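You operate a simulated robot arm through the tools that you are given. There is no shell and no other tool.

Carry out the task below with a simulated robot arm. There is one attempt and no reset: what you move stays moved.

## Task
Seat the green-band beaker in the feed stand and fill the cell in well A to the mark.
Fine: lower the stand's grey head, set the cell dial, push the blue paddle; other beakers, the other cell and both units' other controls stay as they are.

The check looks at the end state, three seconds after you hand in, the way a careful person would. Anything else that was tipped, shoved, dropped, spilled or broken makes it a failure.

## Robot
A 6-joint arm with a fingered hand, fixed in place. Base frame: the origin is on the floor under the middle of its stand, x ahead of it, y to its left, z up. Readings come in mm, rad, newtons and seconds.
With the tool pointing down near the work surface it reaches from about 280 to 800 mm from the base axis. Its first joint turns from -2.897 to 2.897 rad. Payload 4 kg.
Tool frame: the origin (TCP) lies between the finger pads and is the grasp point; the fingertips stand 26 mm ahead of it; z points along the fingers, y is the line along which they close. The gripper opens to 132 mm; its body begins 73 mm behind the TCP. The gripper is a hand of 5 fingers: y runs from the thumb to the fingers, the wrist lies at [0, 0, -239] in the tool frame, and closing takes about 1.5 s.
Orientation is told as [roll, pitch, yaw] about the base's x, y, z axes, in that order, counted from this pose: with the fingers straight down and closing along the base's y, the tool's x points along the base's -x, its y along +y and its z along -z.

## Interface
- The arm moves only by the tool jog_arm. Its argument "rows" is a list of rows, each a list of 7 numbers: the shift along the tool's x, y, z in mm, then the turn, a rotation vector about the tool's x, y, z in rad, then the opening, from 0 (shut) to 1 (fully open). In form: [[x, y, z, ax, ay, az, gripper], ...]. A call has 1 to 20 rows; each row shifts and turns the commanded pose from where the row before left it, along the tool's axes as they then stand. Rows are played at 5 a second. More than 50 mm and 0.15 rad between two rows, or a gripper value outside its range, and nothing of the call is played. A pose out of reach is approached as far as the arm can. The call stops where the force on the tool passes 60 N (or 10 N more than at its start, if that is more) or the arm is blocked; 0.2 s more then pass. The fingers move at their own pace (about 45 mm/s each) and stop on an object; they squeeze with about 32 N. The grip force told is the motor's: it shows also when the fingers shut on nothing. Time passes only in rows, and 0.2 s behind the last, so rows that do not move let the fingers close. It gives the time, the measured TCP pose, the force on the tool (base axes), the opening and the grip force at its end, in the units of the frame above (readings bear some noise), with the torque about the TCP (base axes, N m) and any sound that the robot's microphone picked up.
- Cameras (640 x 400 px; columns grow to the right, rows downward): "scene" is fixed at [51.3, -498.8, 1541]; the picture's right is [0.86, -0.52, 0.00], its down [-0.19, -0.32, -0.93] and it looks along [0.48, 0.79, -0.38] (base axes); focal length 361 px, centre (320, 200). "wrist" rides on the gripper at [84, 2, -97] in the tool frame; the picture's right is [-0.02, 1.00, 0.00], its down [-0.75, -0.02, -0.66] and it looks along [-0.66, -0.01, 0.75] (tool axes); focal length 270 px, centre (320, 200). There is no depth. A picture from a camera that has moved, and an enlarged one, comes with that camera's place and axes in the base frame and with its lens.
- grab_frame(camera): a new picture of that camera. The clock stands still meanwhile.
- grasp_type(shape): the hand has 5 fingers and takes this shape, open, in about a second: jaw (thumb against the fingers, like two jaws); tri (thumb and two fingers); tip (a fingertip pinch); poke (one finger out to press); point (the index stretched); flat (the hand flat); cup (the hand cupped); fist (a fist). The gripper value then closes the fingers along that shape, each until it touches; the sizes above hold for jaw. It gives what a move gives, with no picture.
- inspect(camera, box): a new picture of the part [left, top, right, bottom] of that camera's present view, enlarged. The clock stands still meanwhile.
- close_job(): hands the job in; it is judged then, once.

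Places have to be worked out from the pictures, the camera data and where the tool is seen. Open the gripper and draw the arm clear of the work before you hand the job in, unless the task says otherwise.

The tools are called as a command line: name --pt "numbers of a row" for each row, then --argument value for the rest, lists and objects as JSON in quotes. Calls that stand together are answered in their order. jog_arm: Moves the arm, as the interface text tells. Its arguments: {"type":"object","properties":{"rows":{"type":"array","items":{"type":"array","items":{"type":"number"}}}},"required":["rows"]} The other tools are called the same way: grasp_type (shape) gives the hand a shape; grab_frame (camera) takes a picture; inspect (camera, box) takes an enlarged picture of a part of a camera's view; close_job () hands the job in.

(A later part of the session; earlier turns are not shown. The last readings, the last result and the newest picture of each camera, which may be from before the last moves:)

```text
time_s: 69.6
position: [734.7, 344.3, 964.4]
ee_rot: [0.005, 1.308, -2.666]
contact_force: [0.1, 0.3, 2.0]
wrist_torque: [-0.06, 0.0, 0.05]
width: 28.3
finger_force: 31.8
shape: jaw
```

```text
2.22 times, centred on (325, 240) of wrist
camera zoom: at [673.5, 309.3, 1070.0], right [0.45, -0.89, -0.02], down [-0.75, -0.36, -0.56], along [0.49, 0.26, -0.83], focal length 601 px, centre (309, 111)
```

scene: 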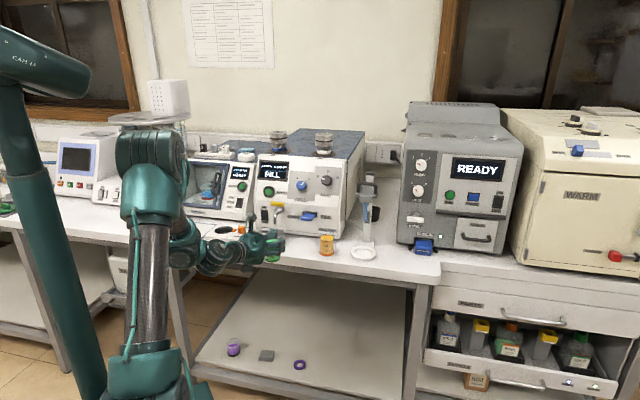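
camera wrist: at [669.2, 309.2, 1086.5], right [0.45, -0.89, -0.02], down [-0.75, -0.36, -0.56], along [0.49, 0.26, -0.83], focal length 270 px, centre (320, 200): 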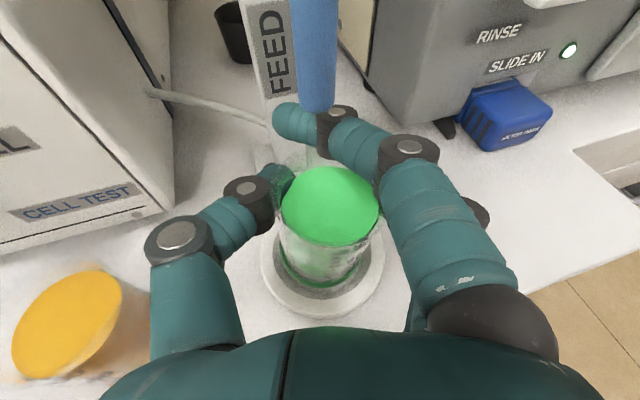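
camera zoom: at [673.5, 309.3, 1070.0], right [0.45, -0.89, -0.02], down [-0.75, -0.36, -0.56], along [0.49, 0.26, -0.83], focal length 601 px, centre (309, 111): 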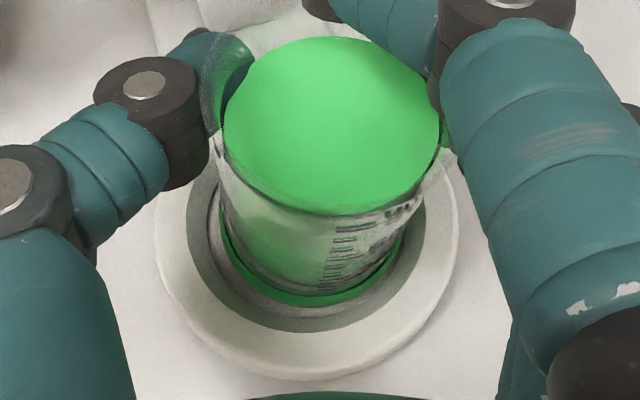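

A first contact shows (about +3 N change). I lower another millimetre to confirm it is seated.

jog_arm --pt "-1.0 0 0.26 0 0 0 0.12" --pt "0 0 0 0 0 0 0.12"

jog_arm --pt "-1.0 0 0.26 0 0 0 0.12" --pt "0 0 0 0 0 0 0.12"

```text
time_s: 70.2
position: [736.1, 345.5, 963.9]
ee_rot: [0.003, 1.309, -2.665]
contact_force: [0.1, 0.9, 5.9]
wrist_torque: [-0.08, -0.07, -0.01]
width: 28.0
finger_force: 31.5
shape: jaw
```

```text
time_s: 70.8
position: [735.2, 344.5, 963.8]
ee_rot: [0.003, 1.311, -2.668]
contact_force: [1.7, 2.9, 14.8]
wrist_torque: [-0.14, -0.12, 0.05]
width: 28.0
finger_force: 32.6
shape: jaw
```

The force rose to 15 N, so the base stands on the recess floor. I relieve 1 mm and open the fingers slowly.

jog_arm --pt "1.2 0 -0.3 0 0 0 0.12" --pt "0 0 0 0 0 0 0.2" --pt "0 0 0 0 0 0 0.26" --pt "0 0 0 0 0 0 0.3" --pt "0 0 0 0 0 0 0.34" --pt "0 0 0 0 0 0 0.38" --pt "0 0 0 0 0 0 0.42" --pt "0 0 0 0 0 0 0.46" --pt "0 0 0 0 0 0 0.5" --pt "0 0 0 0 0 0 0.54" --pt "0 0 0 0 0 0 0.56" --pt "0 0 0 0 0 0 0.56"

grab_frame --camera "wrist"

inspect --camera "scene" --box '[335, 215, 395, 265]'

```text
time_s: 73.4
position: [734.6, 344.7, 964.1]
ee_rot: [0.003, 1.308, -2.666]
contact_force: [0.6, -0.3, -0.5]
wrist_torque: [-0.01, -0.01, -0.03]
width: 72.9
finger_force: 0.1
shape: jaw
```

```text
taken
camera wrist: at [673.5, 309.2, 1068.8], right [0.45, -0.89, -0.02], down [-0.75, -0.36, -0.56], along [0.49, 0.26, -0.83], focal length 270 px, centre (320, 200)
```

wrist: 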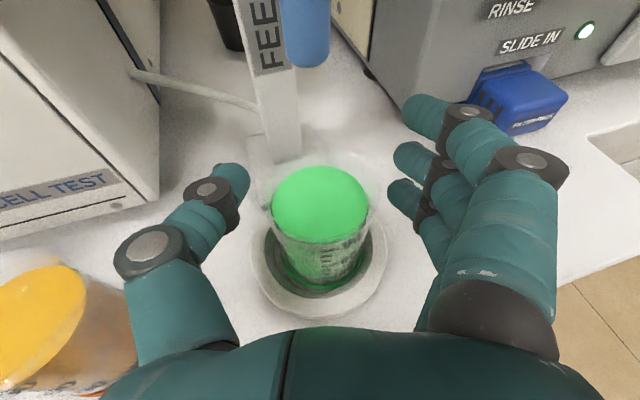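

```text
8.00 times, centred on (365, 240) of scene
camera zoom: at [51.3, -498.8, 1541.0], right [0.86, -0.52, 0.0], down [-0.19, -0.32, -0.93], along [0.48, 0.79, -0.38], focal length 2885 px, centre (-40, -120)
```

zoom: 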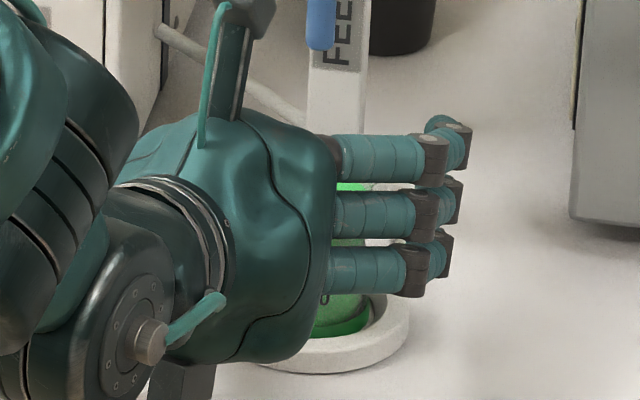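

The beaker stands free in the ring and the fingers are open around it. To keep the thumb away from the orange beaker, I rotate the hand about the beaker's axis to square with the bench before backing out.

jog_arm --pt "0 0 0 0.0545 0 -0.0147 0.56" --pt "0 0 0 0.0545 0 -0.0147 0.56" --pt "0 0 0 0.0545 0 -0.0147 0.56" --pt "0 0 0 0.0545 0 -0.0147 0.56" --pt "0 0 0 0.0545 0 -0.0147 0.56" --pt "0 0 0 0.0545 0 -0.0147 0.56" --pt "0 0 0 0 0 0 0.56"

grab_frame --camera "wrist"

```text
time_s: 75.0
position: [736.6, 345.0, 963.0]
ee_rot: [0.004, 1.309, -2.328]
contact_force: [-0.2, -1.2, 0.1]
wrist_torque: [-0.01, 0.01, 0.0]
width: 73.0
finger_force: 0.0
shape: jaw
```

```text
taken
camera wrist: at [689.1, 290.5, 1068.5], right [0.72, -0.69, -0.02], down [-0.58, -0.59, -0.56], along [0.37, 0.41, -0.83], focal length 270 px, centre (320, 200)
```

wrist: 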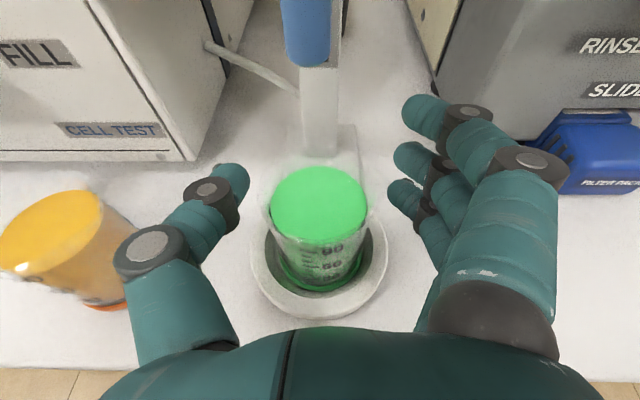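

Squared up; orange is about 13 mm left of the thumb's path. I back straight out.

jog_arm --pt "-2.1 0 -7.7 0 0 0 0.56" --pt "-2.6 0 -9.7 0 0 0 0.56" --pt "-2.6 0 -9.7 0 0 0 0.56" --pt "-2.6 0 -9.7 0 0 0 0.56" --pt "-2.6 0 -9.7 0 0 0 0.56" --pt "-2.6 0 -9.7 0 0 0 0.56" --pt "-3.9 0 -14.5 0 0 0 0.56" --pt "-5.2 0 -19.3 0 0 0 0.56" --pt "-5.2 0 -19.3 0 0 0 0.56" --pt "-5.2 0 -19.3 0 0 0 0.56"

grab_frame --camera "wrist"

inspect --camera "scene" --box '[300, 160, 420, 270]'

```text
time_s: 77.2
position: [642.7, 247.0, 963.1]
ee_rot: [0.007, 1.309, -2.328]
contact_force: [0.1, -0.9, -0.2]
wrist_torque: [-0.01, 0.05, 0.0]
width: 73.1
finger_force: 0.1
shape: jaw
```

```text
taken
camera wrist: at [595.9, 192.4, 1068.9], right [0.72, -0.69, -0.02], down [-0.58, -0.59, -0.56], along [0.37, 0.41, -0.83], focal length 270 px, centre (320, 200)
```

wrist: 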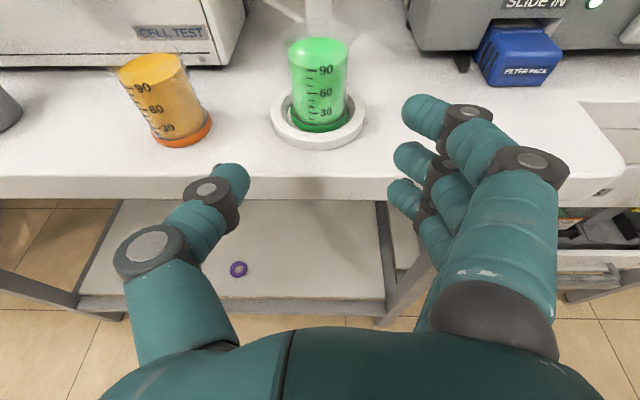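

```text
3.64 times, centred on (360, 215) of scene
camera zoom: at [51.3, -498.8, 1541.0], right [0.86, -0.52, 0.0], down [-0.19, -0.32, -0.93], along [0.48, 0.79, -0.38], focal length 1311 px, centre (174, 146)
```

zoom: 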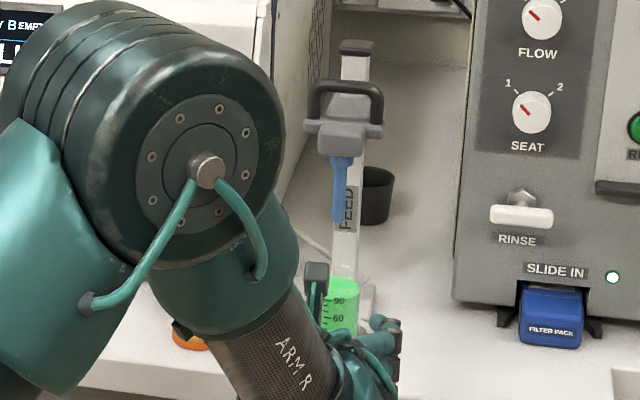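

The hand is out. I zoom on the seated beaker to confirm that it sits flat in the recess.

inspect --camera "wrist" --box '[240, 20, 400, 160]'

```text
2.86 times, centred on (320, 90) of wrist
camera zoom: at [595.9, 192.4, 1068.9], right [0.72, -0.69, -0.02], down [-0.58, -0.59, -0.56], along [0.37, 0.41, -0.83], focal length 772 px, centre (320, 514)
```

zoom: 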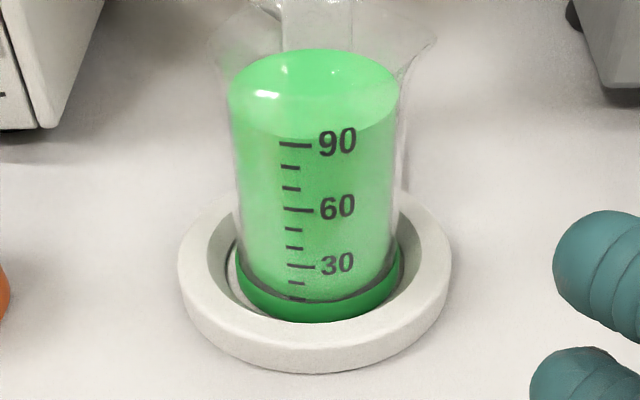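

The beaker sits flat in the recess. Next I raise the hand in front of the stand, close the fingers and look at the grey head's handle from above.

jog_arm --pt "38.6 0 -10.4 0 0 0 0.4" --pt "38.6 0 -10.4 0 0 0 0.2" --pt "38.6 0 -10.4 0 0 0 0.0" --pt "38.6 0 -10.4 0 0 0 0.0" --pt "38.6 0 -10.4 0 0 0 0.0" --pt "38.6 0 -10.4 0 0 0 0.0" --pt "0 0 0 0 0 0 0.0" --pt "0 0 0 0 0 0 0.0"

grab_frame --camera "wrist"

grab_frame --camera "scene"

```text
time_s: 79.0
position: [642.6, 248.3, 1203.2]
ee_rot: [0.002, 1.307, -2.328]
contact_force: [0.1, -0.2, 1.2]
wrist_torque: [-0.01, 0.0, 0.0]
width: 0.1
finger_force: 32.2
shape: jaw
```

```text
taken
camera wrist: at [596.5, 194.5, 1307.5], right [0.72, -0.69, -0.02], down [-0.58, -0.59, -0.56], along [0.37, 0.41, -0.83], focal length 270 px, centre (320, 200)
```

wrist: 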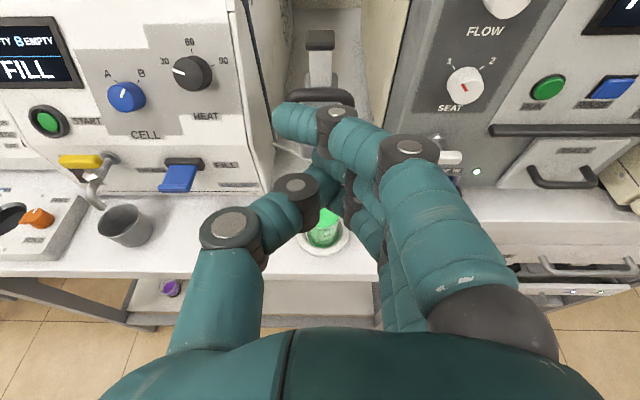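

```text
taken
```

scene: 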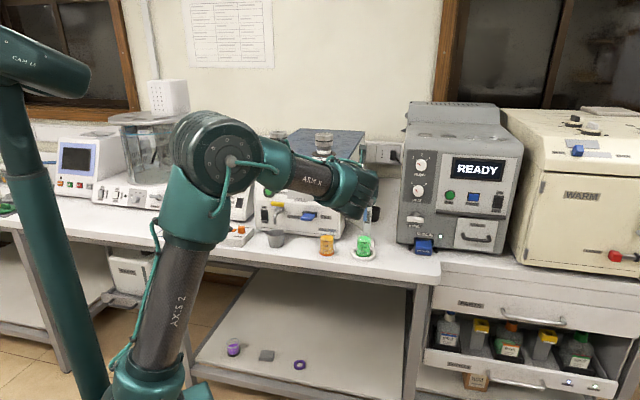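

I zoom on the stand's head and also on the CELL dial from here.

inspect --camera "wrist" --box '[250, 10, 410, 130]'

inspect --camera "wrist" --box '[0, 10, 260, 200]'

```text
3.33 times, centred on (330, 70) of wrist
camera zoom: at [596.5, 194.5, 1307.5], right [0.72, -0.69, -0.02], down [-0.58, -0.59, -0.56], along [0.37, 0.41, -0.83], focal length 901 px, centre (287, 633)
```

zoom: 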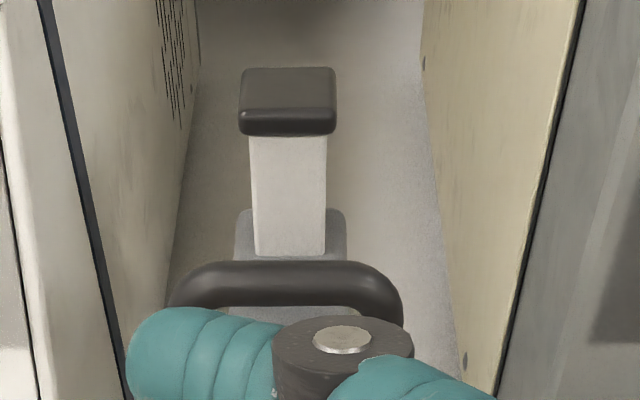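

```text
2.11 times, centred on (130, 105) of wrist
camera zoom: at [596.5, 194.5, 1307.5], right [0.72, -0.69, -0.02], down [-0.58, -0.59, -0.56], along [0.37, 0.41, -0.83], focal length 569 px, centre (720, 400)
```

zoom: 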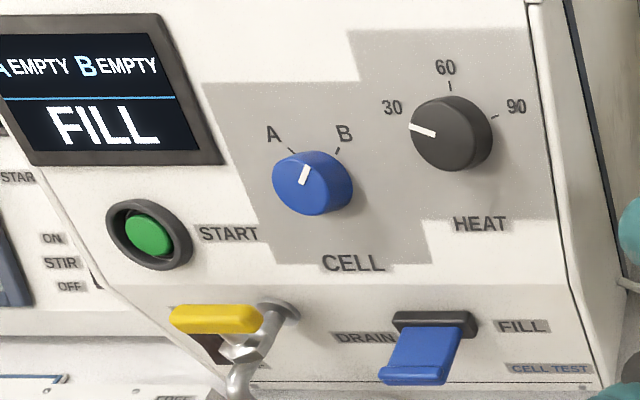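

The handle bar's top is at about (741, 351, 1158), roughly above the tube. I go up a little and move the closed hand over it, keeping clear height.

jog_arm --pt "21.2 -3 -5.7 0 0 0 0.0" --pt "5.2 -3 19.3 0 0 0 0.0" --pt "7.8 0 29.0 0 0 0 0.0" --pt "7.8 0 29.0 0 0 0 0.0" --pt "7.8 0 29.0 0 0 0 0.0" --pt "5.2 0 19.3 0 0 0 0.0" --pt "2.6 0 9.7 0 0 0 0.0" --pt "0 0 0 0 0 0 0.0"

grab_frame --camera "wrist"

inspect --camera "scene" --box '[310, 130, 420, 230]'

```text
time_s: 80.8
position: [735.5, 353.4, 1223.8]
ee_rot: [0.002, 1.306, -2.329]
contact_force: [-0.1, 0.4, 0.6]
wrist_torque: [0.0, -0.04, -0.03]
width: 0.0
finger_force: 32.2
shape: jaw
```

```text
taken
camera wrist: at [689.1, 300.1, 1328.6], right [0.72, -0.69, -0.02], down [-0.58, -0.59, -0.56], along [0.37, 0.41, -0.83], focal length 270 px, centre (320, 200)
```

wrist: 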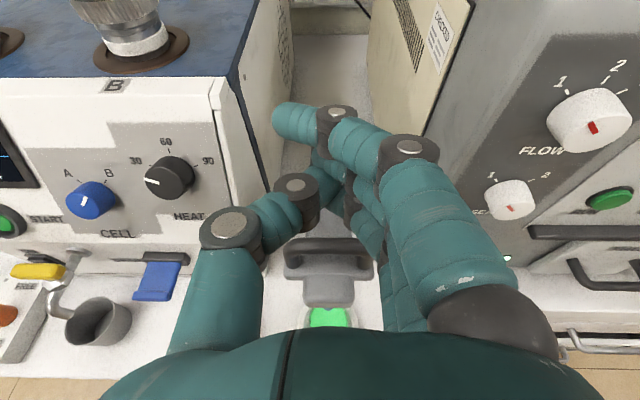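

```text
4.00 times, centred on (365, 180) of scene
camera zoom: at [51.3, -498.8, 1541.0], right [0.86, -0.52, 0.0], down [-0.19, -0.32, -0.93], along [0.48, 0.79, -0.38], focal length 1442 px, centre (140, 280)
```

zoom: 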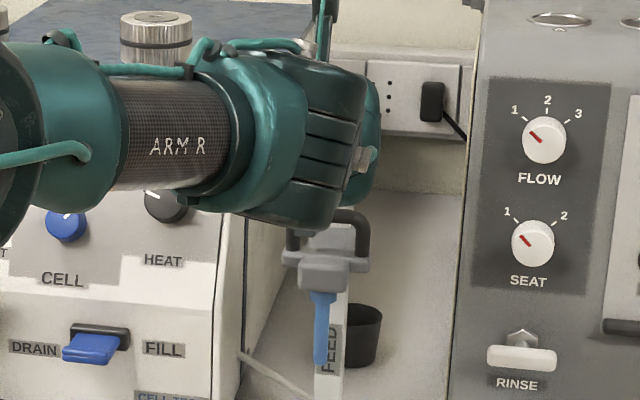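

The bar lies just under the fingers. I zoom to see which finger part will land on it.

inspect --camera "wrist" --box '[240, 90, 440, 330]'

```text
1.67 times, centred on (340, 210) of wrist
camera zoom: at [689.1, 300.1, 1328.6], right [0.72, -0.69, -0.02], down [-0.58, -0.59, -0.56], along [0.37, 0.41, -0.83], focal length 450 px, centre (287, 183)
```

zoom: 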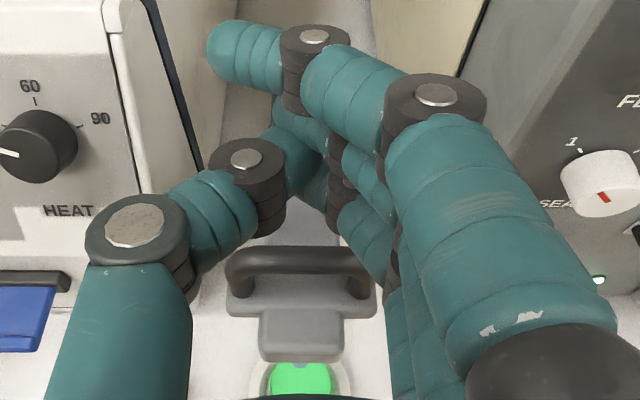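

The lowest finger would land near the bar's right end, so I shift the hand 20 mm left to press on its middle, then descend until first contact.

jog_arm --pt "0 -10 0 0 0 0 0.0" --pt "0 -10 0 0 0 0 0.0" --pt "-7.7 0 2.1 0 0 0 0.0" --pt "-7.7 0 2.1 0 0 0 0.0" --pt "-7.7 0 2.1 0 0 0 0.0" --pt "0 0 0 0 0 0 0.0"

grab_frame --camera "wrist"

inspect --camera "scene" --box '[310, 140, 420, 240]'

```text
time_s: 82.2
position: [721.0, 367.6, 1200.0]
ee_rot: [0.001, 1.307, -2.33]
contact_force: [-0.3, 0.8, -0.3]
wrist_torque: [-0.03, -0.01, -0.04]
width: 0.0
finger_force: 31.9
shape: jaw
```

```text
taken
camera wrist: at [673.9, 313.0, 1305.9], right [0.72, -0.69, -0.02], down [-0.58, -0.59, -0.55], along [0.37, 0.41, -0.83], focal length 270 px, centre (320, 200)
```

wrist: 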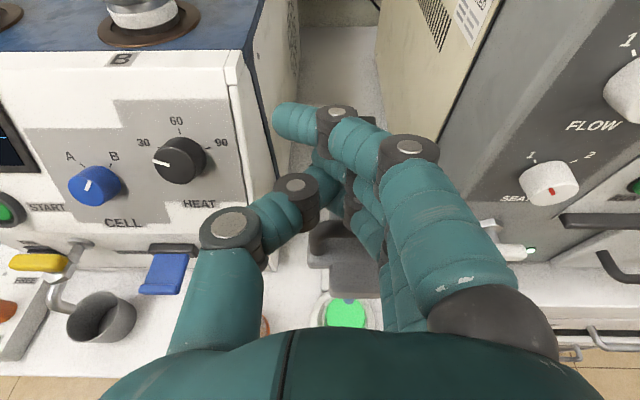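

```text
4.00 times, centred on (365, 190) of scene
camera zoom: at [51.3, -498.8, 1541.0], right [0.86, -0.52, 0.0], down [-0.19, -0.32, -0.93], along [0.48, 0.79, -0.38], focal length 1442 px, centre (140, 240)
```

zoom: 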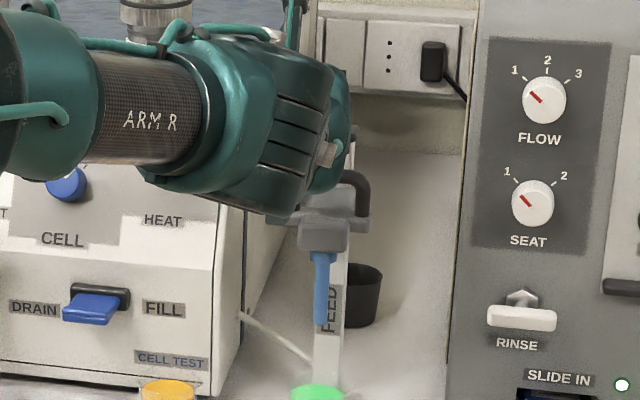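

No contact yet at z = 1200. I descend in small steps and watch the force.

jog_arm --pt "-4.8 0 1.3 0 0 0 0.0" --pt "0 0 0 0 0 0 0.0"

jog_arm --pt "-4.8 0 1.3 0 0 0 0.0" --pt "0 0 0 0 0 0 0.0"

jog_arm --pt "-4.8 0 1.3 0 0 0 0.0" --pt "0 0 0 0 0 0 0.0"

```text
time_s: 82.8
position: [720.7, 366.2, 1197.2]
ee_rot: [0.004, 1.309, -2.328]
contact_force: [-0.5, -0.3, 0.1]
wrist_torque: [-0.01, -0.04, 0.01]
width: 0.1
finger_force: 31.8
shape: jaw
```

```text
time_s: 83.4
position: [720.1, 367.0, 1191.0]
ee_rot: [0.003, 1.307, -2.327]
contact_force: [-0.9, -0.6, 1.2]
wrist_torque: [-0.01, 0.04, 0.01]
width: 0.3
finger_force: 31.9
shape: jaw
```

```text
time_s: 84.0
position: [720.3, 367.1, 1185.4]
ee_rot: [0.002, 1.307, -2.331]
contact_force: [-0.3, -0.1, 0.1]
wrist_torque: [0.02, 0.01, 0.03]
width: 0.0
finger_force: 31.9
shape: jaw
```

inspect --camera "wrist" --box '[240, 90, 440, 330]'

inspect --camera "scene" --box '[320, 150, 410, 230]'

```text
1.67 times, centred on (340, 210) of wrist
camera zoom: at [674.9, 312.5, 1290.8], right [0.72, -0.69, -0.02], down [-0.58, -0.59, -0.55], along [0.37, 0.41, -0.83], focal length 450 px, centre (287, 183)
```

zoom: 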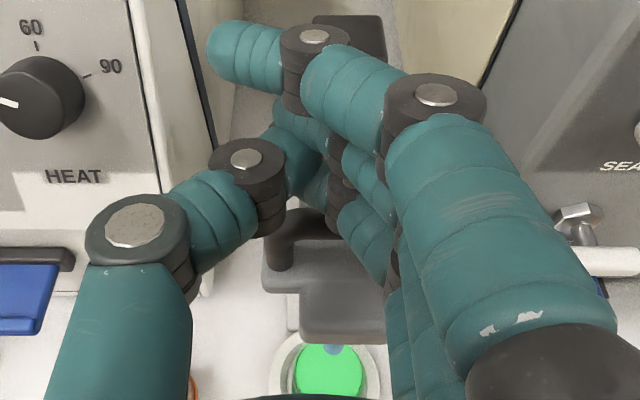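

```text
5.00 times, centred on (365, 190) of scene
camera zoom: at [51.3, -498.8, 1541.0], right [0.86, -0.52, 0.0], down [-0.19, -0.32, -0.93], along [0.48, 0.79, -0.38], focal length 1803 px, centre (95, 250)
```

zoom: 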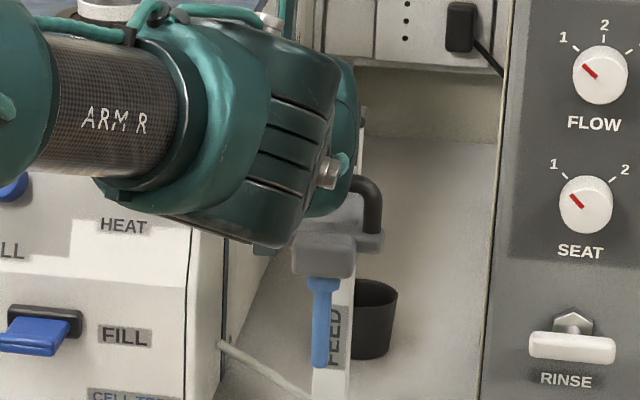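

The lowest finger now covers the bar in view, about to touch. I continue down in 4 mm steps.

jog_arm --pt "-3.9 0 1.0 0 0 0 0.0" --pt "0 0 0 0 0 0 0.0"

jog_arm --pt "-3.9 0 1.0 0 0 0 0.0" --pt "0 0 0 0 0 0 0.0"

jog_arm --pt "-3.9 0 1.0 0 0 0 0.0" --pt "0 0 0 0 0 0 0.0"

jog_arm --pt "-3.9 0 1.0 0 0 0 0.0" --pt "0 0 0 0 0 0 0.0"

```text
time_s: 84.6
position: [722.5, 367.1, 1181.0]
ee_rot: [0.003, 1.308, -2.33]
contact_force: [-0.9, 0.1, -0.7]
wrist_torque: [0.01, 0.01, 0.0]
width: 0.0
finger_force: 31.6
shape: jaw
```

```text
time_s: 85.2
position: [721.7, 366.8, 1178.0]
ee_rot: [0.001, 1.306, -2.329]
contact_force: [-0.4, 0.4, 0.7]
wrist_torque: [-0.01, 0.0, -0.01]
width: 0.0
finger_force: 32.0
shape: jaw
```

```text
time_s: 85.8
position: [722.4, 367.4, 1173.0]
ee_rot: [0.002, 1.308, -2.331]
contact_force: [-1.2, 0.2, 0.6]
wrist_torque: [0.03, 0.02, 0.02]
width: 0.1
finger_force: 32.1
shape: jaw
```

```text
time_s: 86.4
position: [721.1, 368.3, 1169.3]
ee_rot: [0.003, 1.308, -2.33]
contact_force: [-0.5, -0.2, -0.3]
wrist_torque: [-0.02, 0.04, -0.01]
width: 0.0
finger_force: 31.8
shape: jaw
```

Still no force at z = 1169. I look to see whether the head already moves or the fingers pass in front.

inspect --camera "wrist" --box '[240, 90, 440, 330]'

inspect --camera "scene" --box '[320, 150, 410, 230]'

```text
1.67 times, centred on (340, 210) of wrist
camera zoom: at [674.4, 313.8, 1274.9], right [0.72, -0.69, -0.02], down [-0.58, -0.59, -0.55], along [0.37, 0.41, -0.83], focal length 450 px, centre (287, 183)
```

zoom: 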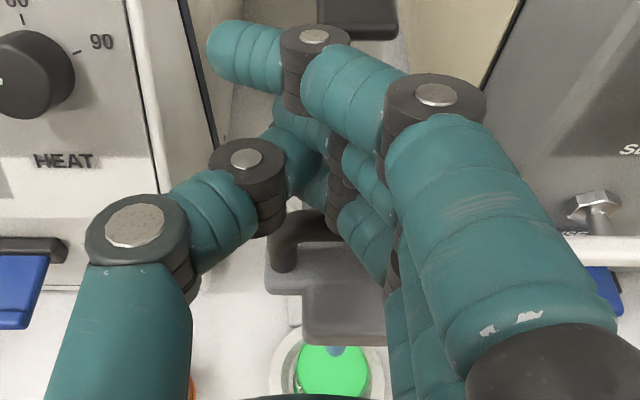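

```text
5.00 times, centred on (365, 190) of scene
camera zoom: at [51.3, -498.8, 1541.0], right [0.86, -0.52, 0.0], down [-0.19, -0.32, -0.93], along [0.48, 0.79, -0.38], focal length 1803 px, centre (95, 250)
```

zoom: 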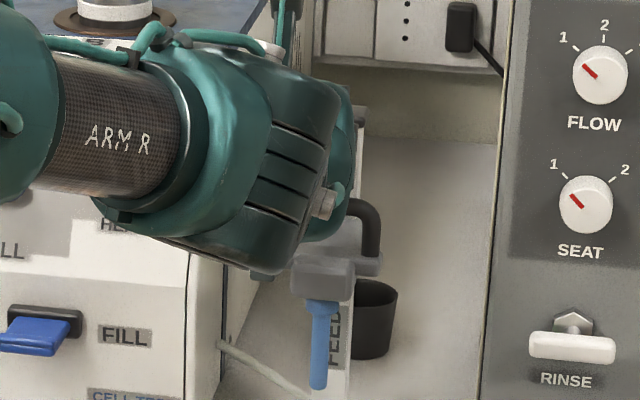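

The head is sliding down with almost no force (about 16 mm so far). I keep pushing down steadily.

jog_arm --pt "-7.7 0 2.1 0 0 0 0.0" --pt "-7.7 0 2.1 0 0 0 0.0" --pt "-7.7 0 2.1 0 0 0 0.0" --pt "-7.7 0 2.1 0 0 0 0.0" --pt "0 0 0 0 0 0 0.0"

inspect --camera "scene" --box '[310, 150, 420, 260]'

inspect --camera "wrist" --box '[240, 90, 440, 330]'

```text
time_s: 87.6
position: [722.3, 367.2, 1137.4]
ee_rot: [0.004, 1.307, -2.332]
contact_force: [-0.1, -0.3, 0.2]
wrist_torque: [0.0, 0.01, 0.02]
width: 0.0
finger_force: 31.7
shape: jaw
```

```text
3.64 times, centred on (365, 205) of scene
camera zoom: at [51.3, -498.8, 1541.0], right [0.86, -0.52, 0.0], down [-0.19, -0.32, -0.93], along [0.48, 0.79, -0.38], focal length 1311 px, centre (156, 182)
```

zoom: 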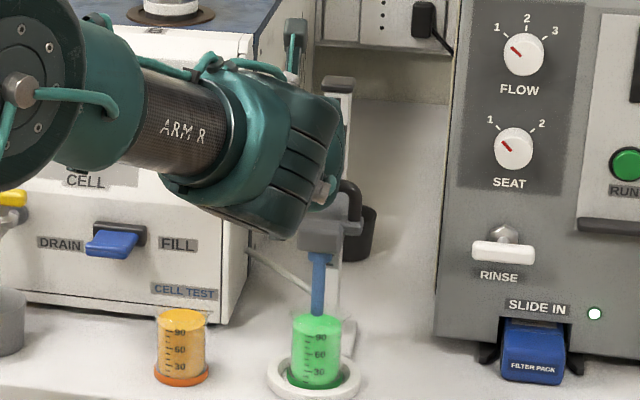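

```text
1.67 times, centred on (340, 210) of wrist
camera zoom: at [675.4, 313.6, 1243.2], right [0.72, -0.69, -0.02], down [-0.58, -0.59, -0.55], along [0.37, 0.41, -0.83], focal length 450 px, centre (287, 183)
```

zoom: 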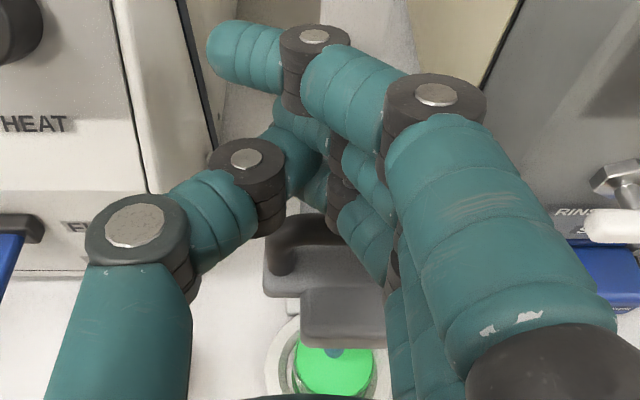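

The tube's tip is now entering the beaker on centre. I keep lowering and check alignment.

jog_arm --pt "-7.7 0 2.1 0 0 0 0.0" --pt "-7.7 0 2.1 0 0 0 0.0" --pt "-7.7 0 2.1 0 0 0 0.0" --pt "0 0 0 0 0 0 0.0"

inspect --camera "scene" --box '[320, 180, 410, 260]'

```text
time_s: 88.6
position: [722.1, 366.6, 1114.3]
ee_rot: [0.002, 1.308, -2.331]
contact_force: [-0.1, -0.8, 0.3]
wrist_torque: [0.01, -0.01, 0.02]
width: 0.1
finger_force: 31.8
shape: jaw
```

```text
5.00 times, centred on (365, 220) of scene
camera zoom: at [51.3, -498.8, 1541.0], right [0.86, -0.52, 0.0], down [-0.19, -0.32, -0.93], along [0.48, 0.79, -0.38], focal length 1803 px, centre (95, 100)
```

zoom: 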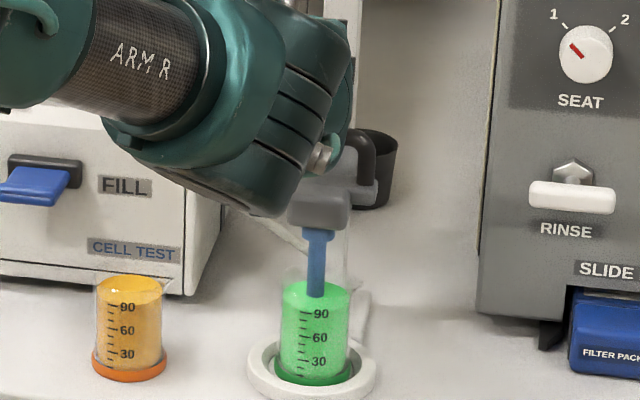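

The tube dips into the liquid on centre. About 30–40 mm remain, so I go in 5 mm rows and watch for the stop.

jog_arm --pt "-4.8 0 1.3 0 0 0 0.0" --pt "-4.8 0 1.3 0 0 0 0.0" --pt "-4.8 0 1.3 0 0 0 0.0" --pt "-4.8 0 1.3 0 0 0 0.0" --pt "0 0 0 0 0 0 0.0"

inspect --camera "scene" --box '[320, 180, 410, 260]'

```text
time_s: 89.8
position: [721.4, 366.4, 1094.5]
ee_rot: [0.004, 1.308, -2.328]
contact_force: [-0.7, 0.4, 1.0]
wrist_torque: [0.03, 0.01, 0.02]
width: 0.1
finger_force: 31.8
shape: jaw
```

```text
5.00 times, centred on (365, 220) of scene
camera zoom: at [51.3, -498.8, 1541.0], right [0.86, -0.52, 0.0], down [-0.19, -0.32, -0.93], along [0.48, 0.79, -0.38], focal length 1803 px, centre (95, 100)
```

zoom: 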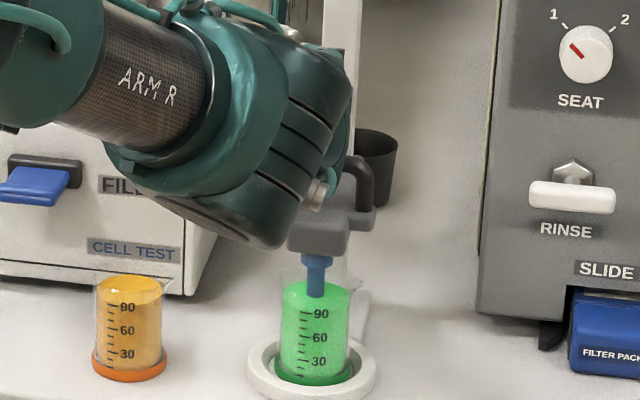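

Still free. I continue in 3 mm rows until a stop shows in the force.

jog_arm --pt "-2.9 0 0.8 0 0 0 0.0" --pt "-2.9 0 0.8 0 0 0 0.0" --pt "-2.9 0 0.8 0 0 0 0.0" --pt "0 0 0 0 0 0 0.0"

jog_arm --pt "-2.9 0 0.8 0 0 0 0.0" --pt "-2.9 0 0.8 0 0 0 0.0" --pt "0 0 0 0 0 0 0.0"

inspect --camera "scene" --box '[320, 180, 410, 260]'

```text
time_s: 90.8
position: [722.3, 367.0, 1086.0]
ee_rot: [0.001, 1.307, -2.331]
contact_force: [-0.9, 0.0, 0.2]
wrist_torque: [-0.04, 0.05, 0.01]
width: 0.0
finger_force: 31.8
shape: jaw
```

```text
time_s: 91.6
position: [721.7, 367.0, 1079.7]
ee_rot: [0.005, 1.307, -2.33]
contact_force: [-0.7, -1.3, 1.5]
wrist_torque: [-0.02, 0.06, -0.02]
width: 0.0
finger_force: 32.1
shape: jaw
```

```text
5.00 times, centred on (365, 220) of scene
camera zoom: at [51.3, -498.8, 1541.0], right [0.86, -0.52, 0.0], down [-0.19, -0.32, -0.93], along [0.48, 0.79, -0.38], focal length 1803 px, centre (95, 100)
```

zoom: 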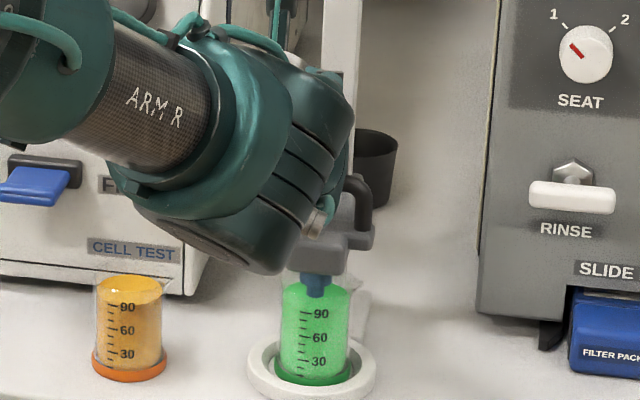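

The head's underside nears the rim. I go on in 2 mm steps watching for the stop.

jog_arm --pt "-1.9 0 0.5 0 0 0 0.0" --pt "-1.9 0 0.5 0 0 0 0.0" --pt "0 0 0 0 0 0 0.0"

jog_arm --pt "-1.9 0 0.5 0 0 0 0.0" --pt "-1.9 0 0.5 0 0 0 0.0" --pt "0 0 0 0 0 0 0.0"

inspect --camera "scene" --box '[320, 180, 410, 260]'

```text
time_s: 92.4
position: [721.6, 367.3, 1075.1]
ee_rot: [0.001, 1.308, -2.332]
contact_force: [-3.1, -1.2, 2.5]
wrist_torque: [-0.01, 0.16, 0.01]
width: 0.2
finger_force: 32.1
shape: jaw
```

```text
time_s: 93.2
position: [720.6, 366.1, 1071.6]
ee_rot: [0.003, 1.308, -2.33]
contact_force: [-4.1, -1.2, 2.2]
wrist_torque: [-0.04, 0.14, 0.01]
width: 0.2
finger_force: 32.0
shape: jaw
```

```text
5.00 times, centred on (365, 220) of scene
camera zoom: at [51.3, -498.8, 1541.0], right [0.86, -0.52, 0.0], down [-0.19, -0.32, -0.93], along [0.48, 0.79, -0.38], focal length 1803 px, centre (95, 100)
```

zoom: 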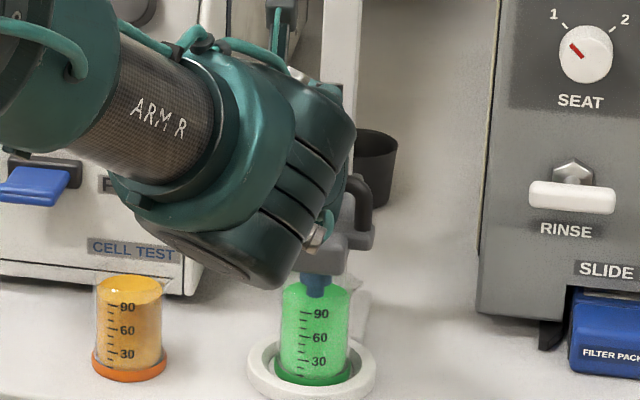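

The head no longer moves while the hand sinks a little with a side force, so it is at its stop. I ease off upward and check that the head stays down.

jog_arm --pt "3.9 0 -1.0 0 0 0 0.0" --pt "5.8 0 -1.6 0 0 0 0.0" --pt "9.7 0 -2.6 0 0 0 0.0" --pt "9.7 0 -2.6 0 0 0 0.0" --pt "9.7 0 -2.6 0 0 0 0.0" --pt "0 0 0 0 0 0 0.0"

inspect --camera "scene" --box '[320, 180, 410, 260]'

grab_frame --camera "wrist"

```text
time_s: 94.6
position: [722.7, 366.5, 1112.8]
ee_rot: [0.002, 1.308, -2.33]
contact_force: [-0.1, -0.4, 0.6]
wrist_torque: [0.01, 0.01, -0.02]
width: 0.2
finger_force: 32.4
shape: jaw
```

```text
5.00 times, centred on (365, 220) of scene
camera zoom: at [51.3, -498.8, 1541.0], right [0.86, -0.52, 0.0], down [-0.19, -0.32, -0.93], along [0.48, 0.79, -0.38], focal length 1803 px, centre (95, 100)
```

zoom: 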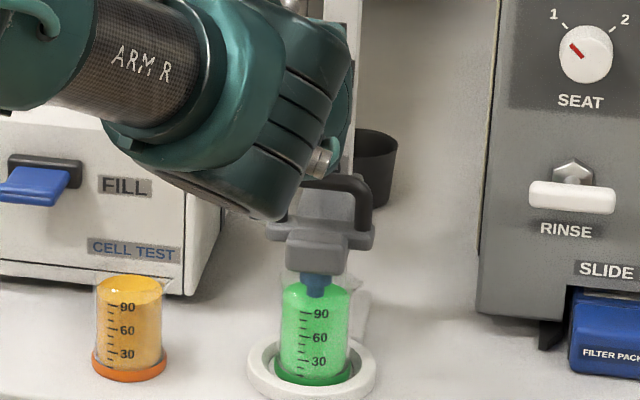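

```text
taken
camera wrist: at [675.2, 313.0, 1218.0], right [0.72, -0.69, -0.02], down [-0.58, -0.59, -0.56], along [0.37, 0.41, -0.83], focal length 270 px, centre (320, 200)
```

wrist: 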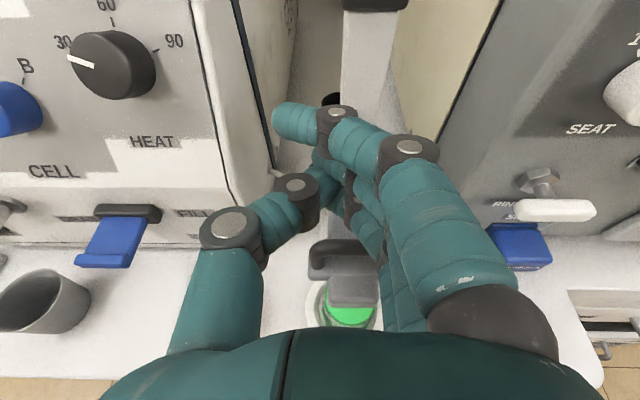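

The head stays down. I check the unit's display and the head position closely.

inspect --camera "scene" --box '[250, 150, 320, 200]'

inspect --camera "scene" --box '[345, 205, 385, 260]'

inspect --camera "wrist" --box '[280, 210, 420, 330]'

```text
8.00 times, centred on (285, 175) of scene
camera zoom: at [51.3, -498.8, 1541.0], right [0.86, -0.52, 0.0], down [-0.19, -0.32, -0.93], along [0.48, 0.79, -0.38], focal length 2885 px, centre (600, 400)
```

zoom: 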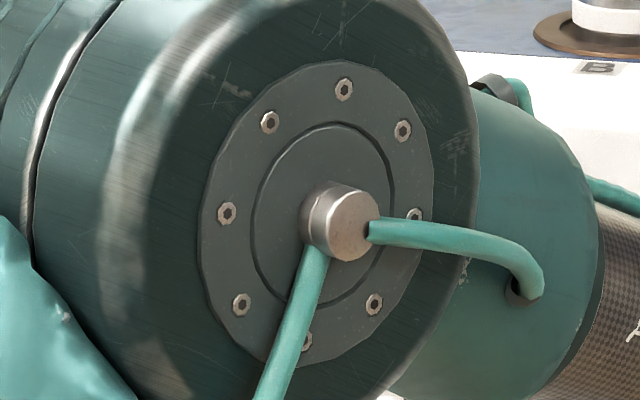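

```text
7.27 times, centred on (365, 232) of scene
camera zoom: at [51.3, -498.8, 1541.0], right [0.86, -0.52, 0.0], down [-0.19, -0.32, -0.93], along [0.48, 0.79, -0.38], focal length 2622 px, centre (-7, -36)
```

zoom: 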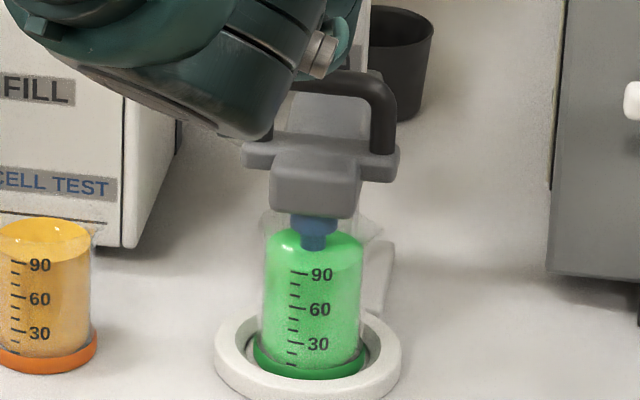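

```text
3.33 times, centred on (350, 270) of wrist
camera zoom: at [675.2, 313.0, 1218.0], right [0.72, -0.69, -0.02], down [-0.58, -0.59, -0.56], along [0.37, 0.41, -0.83], focal length 901 px, centre (220, -33)
```

zoom: 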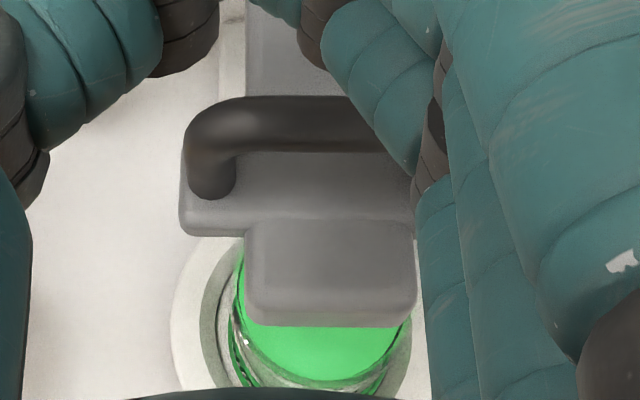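

The head rests about 9 mm over the rim after roughly 115 mm of travel. To be sure it is at its stop, I shift so the straight part of the lowest finger lies over the bar and press once more.

jog_arm --pt "0 -9 0 0 0 0 0.0" --pt "0 -9 0 0 0 0 0.0" --pt "2.2 0 8.2 0 0 0 0.0" --pt "2.2 0 8.2 0 0 0 0.0" --pt "-7.7 0 2.1 0 0 0 0.0" --pt "-7.7 0 2.1 0 0 0 0.0" --pt "-7.7 0 2.1 0 0 0 0.0" --pt "0 0 0 0 0 0 0.0"

grab_frame --camera "wrist"

```text
time_s: 96.4
position: [720.7, 391.5, 1087.3]
ee_rot: [0.002, 1.305, -2.33]
contact_force: [-1.0, -0.5, 0.1]
wrist_torque: [0.01, -0.01, 0.0]
width: 0.1
finger_force: 32.0
shape: jaw
```

```text
taken
camera wrist: at [673.8, 337.8, 1192.7], right [0.72, -0.69, -0.02], down [-0.58, -0.59, -0.56], along [0.37, 0.41, -0.83], focal length 270 px, centre (320, 200)
```

wrist: 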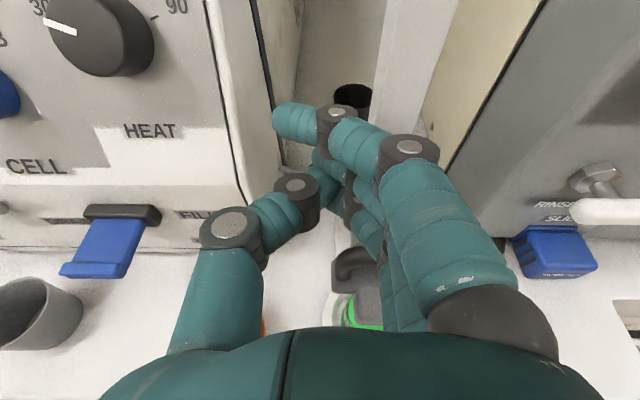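

In position above the bar again. I press in small steps and watch the vertical force.

jog_arm --pt "-2.9 0 0.8 0 0 0 0.0" --pt "-2.9 0 0.8 0 0 0 0.0" --pt "0 0 0 0 0 0 0.0"

jog_arm --pt "-1.9 0 0.5 0 0 0 0.0" --pt "0 0 0 0 0 0 0.0"

jog_arm --pt "-1.9 0 0.5 0 0 0 0.0" --pt "0 0 0 0 0 0 0.0"

jog_arm --pt "-1.9 0 0.5 0 0 0 0.0" --pt "0 0 0 0 0 0 0.0"

```text
time_s: 97.2
position: [719.2, 393.1, 1082.0]
ee_rot: [0.004, 1.308, -2.329]
contact_force: [-0.7, 0.7, 2.3]
wrist_torque: [-0.03, 0.03, 0.01]
width: 0.1
finger_force: 32.7
shape: jaw
```

```text
time_s: 97.8
position: [720.2, 391.5, 1079.9]
ee_rot: [0.004, 1.308, -2.329]
contact_force: [-2.0, 1.0, 5.0]
wrist_torque: [-0.05, 0.02, -0.04]
width: 0.4
finger_force: 32.4
shape: jaw
```

```text
time_s: 98.4
position: [719.5, 392.3, 1078.2]
ee_rot: [0.004, 1.308, -2.328]
contact_force: [-5.1, 1.4, 9.3]
wrist_torque: [-0.11, 0.12, -0.04]
width: 0.1
finger_force: 31.8
shape: jaw
```

```text
time_s: 99.0
position: [720.2, 392.1, 1075.9]
ee_rot: [0.003, 1.307, -2.331]
contact_force: [-6.4, 0.1, 7.8]
wrist_torque: [-0.12, 0.17, -0.12]
width: 0.1
finger_force: 31.6
shape: jaw
```

The vertical force built to 9 N without travel, far above the sliding friction, so the head is at its stop. I lift off and back away, then look.

jog_arm --pt "3.9 0 -1.0 0 0 0 0.0" --pt "9.7 0 -2.6 0 0 0 0.0" --pt "19.3 0 -5.2 0 0 0 0.0" --pt "29 0 -7.8 0 0 0 0.0" --pt "29 0 -7.8 0 0 0 0.0" --pt "-5.2 0 -19.3 0 0 0 0.0" --pt "-9.1 0 -33.8 0 0 0 0.0" --pt "-9.1 0 -33.8 0 0 0 0.0" --pt "-9.1 0 -33.8 0 0 0 0.0"

grab_frame --camera "wrist"

grab_frame --camera "scene"

```text
time_s: 101.0
position: [635.2, 302.7, 1169.5]
ee_rot: [0.002, 1.306, -2.332]
contact_force: [-0.4, 0.1, -0.2]
wrist_torque: [0.05, 0.01, 0.02]
width: 0.0
finger_force: 31.5
shape: jaw
```

```text
taken
camera wrist: at [587.6, 247.4, 1275.2], right [0.72, -0.69, -0.02], down [-0.58, -0.59, -0.55], along [0.37, 0.41, -0.83], focal length 270 px, centre (320, 200)
```

wrist: 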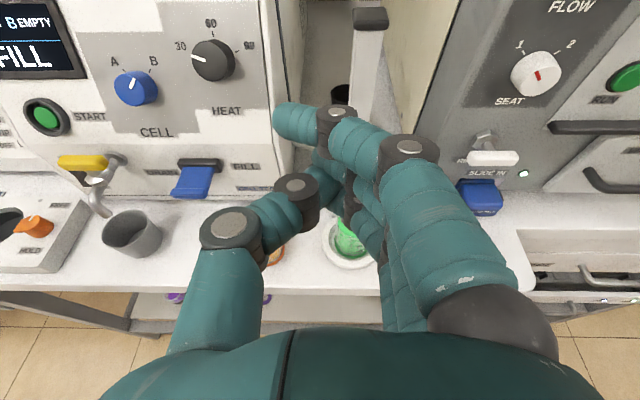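

```text
taken
```

scene: 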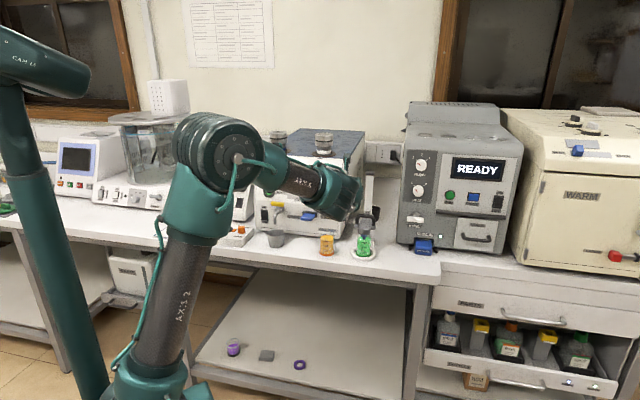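

The head is down. Now I zoom on the CELL dial and paddle to measure their geometry.

inspect --camera "wrist" --box '[60, 20, 280, 210]'

inspect --camera "scene" --box '[345, 205, 385, 260]'

```text
2.11 times, centred on (170, 115) of wrist
camera zoom: at [587.6, 247.4, 1275.2], right [0.72, -0.69, -0.02], down [-0.58, -0.59, -0.55], along [0.37, 0.41, -0.83], focal length 569 px, centre (636, 379)
```

zoom: 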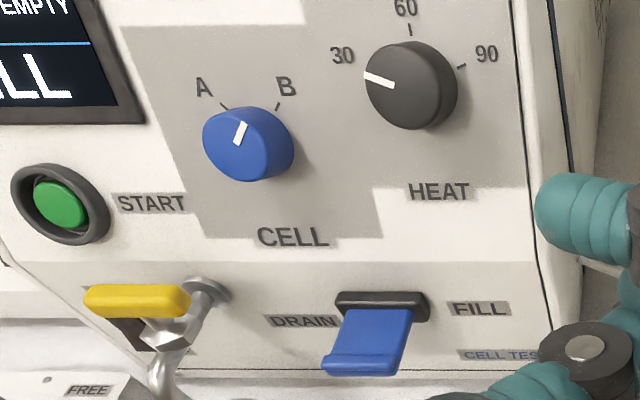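

```text
7.27 times, centred on (365, 232) of scene
camera zoom: at [51.3, -498.8, 1541.0], right [0.86, -0.52, 0.0], down [-0.19, -0.32, -0.93], along [0.48, 0.79, -0.38], focal length 2622 px, centre (-7, -36)
```

zoom: 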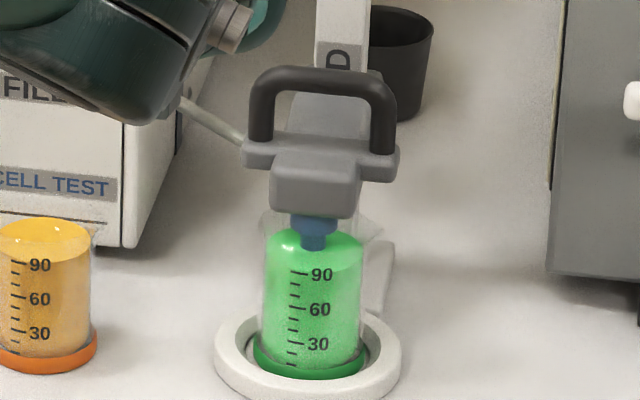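

The panel leans back about 28°, with the dial centre at roughly s = 64 along the bench, near (625, 573, 1097). I tilt the hand to match the panel, open it half and move to a point about 100 mm in front of the dial.

jog_arm --pt "0 0 0 0 -0.115 0 0.2" --pt "0 0 0 0 -0.115 0 0.4" --pt "4.9 -32 8 0 0 0 0.5" --pt "4.9 -32 14.3 0 0 0 0.5" --pt "4.9 -32 14.3 0 0 0 0.5" --pt "4.9 -32 14.3 0 0 0 0.5" --pt "4.9 -32 14.3 0 0 0 0.5" --pt "4.9 -32 14.3 0 0 0 0.5" --pt "0 0 0 0 0 0 0.5"

grab_frame --camera "wrist"

grab_frame --camera "scene"

```text
time_s: 103.0
position: [552.3, 495.4, 1158.3]
ee_rot: [0.001, 1.077, -2.332]
contact_force: [-0.7, -0.4, 0.5]
wrist_torque: [-0.01, 0.02, 0.01]
width: 65.1
finger_force: 0.1
shape: jaw
```

```text
taken
camera wrist: at [523.9, 461.3, 1277.2], right [0.72, -0.7, -0.02], down [-0.66, -0.67, -0.35], along [0.23, 0.26, -0.94], focal length 270 px, centre (320, 200)
```

wrist: 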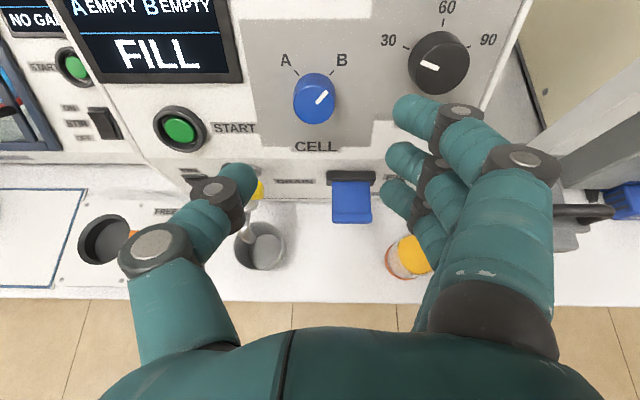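

```text
taken
```

scene: 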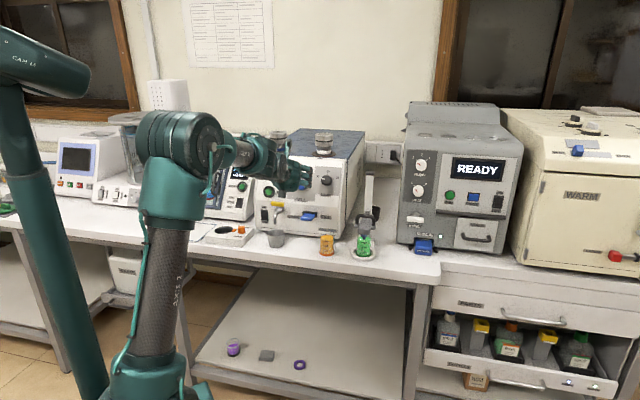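

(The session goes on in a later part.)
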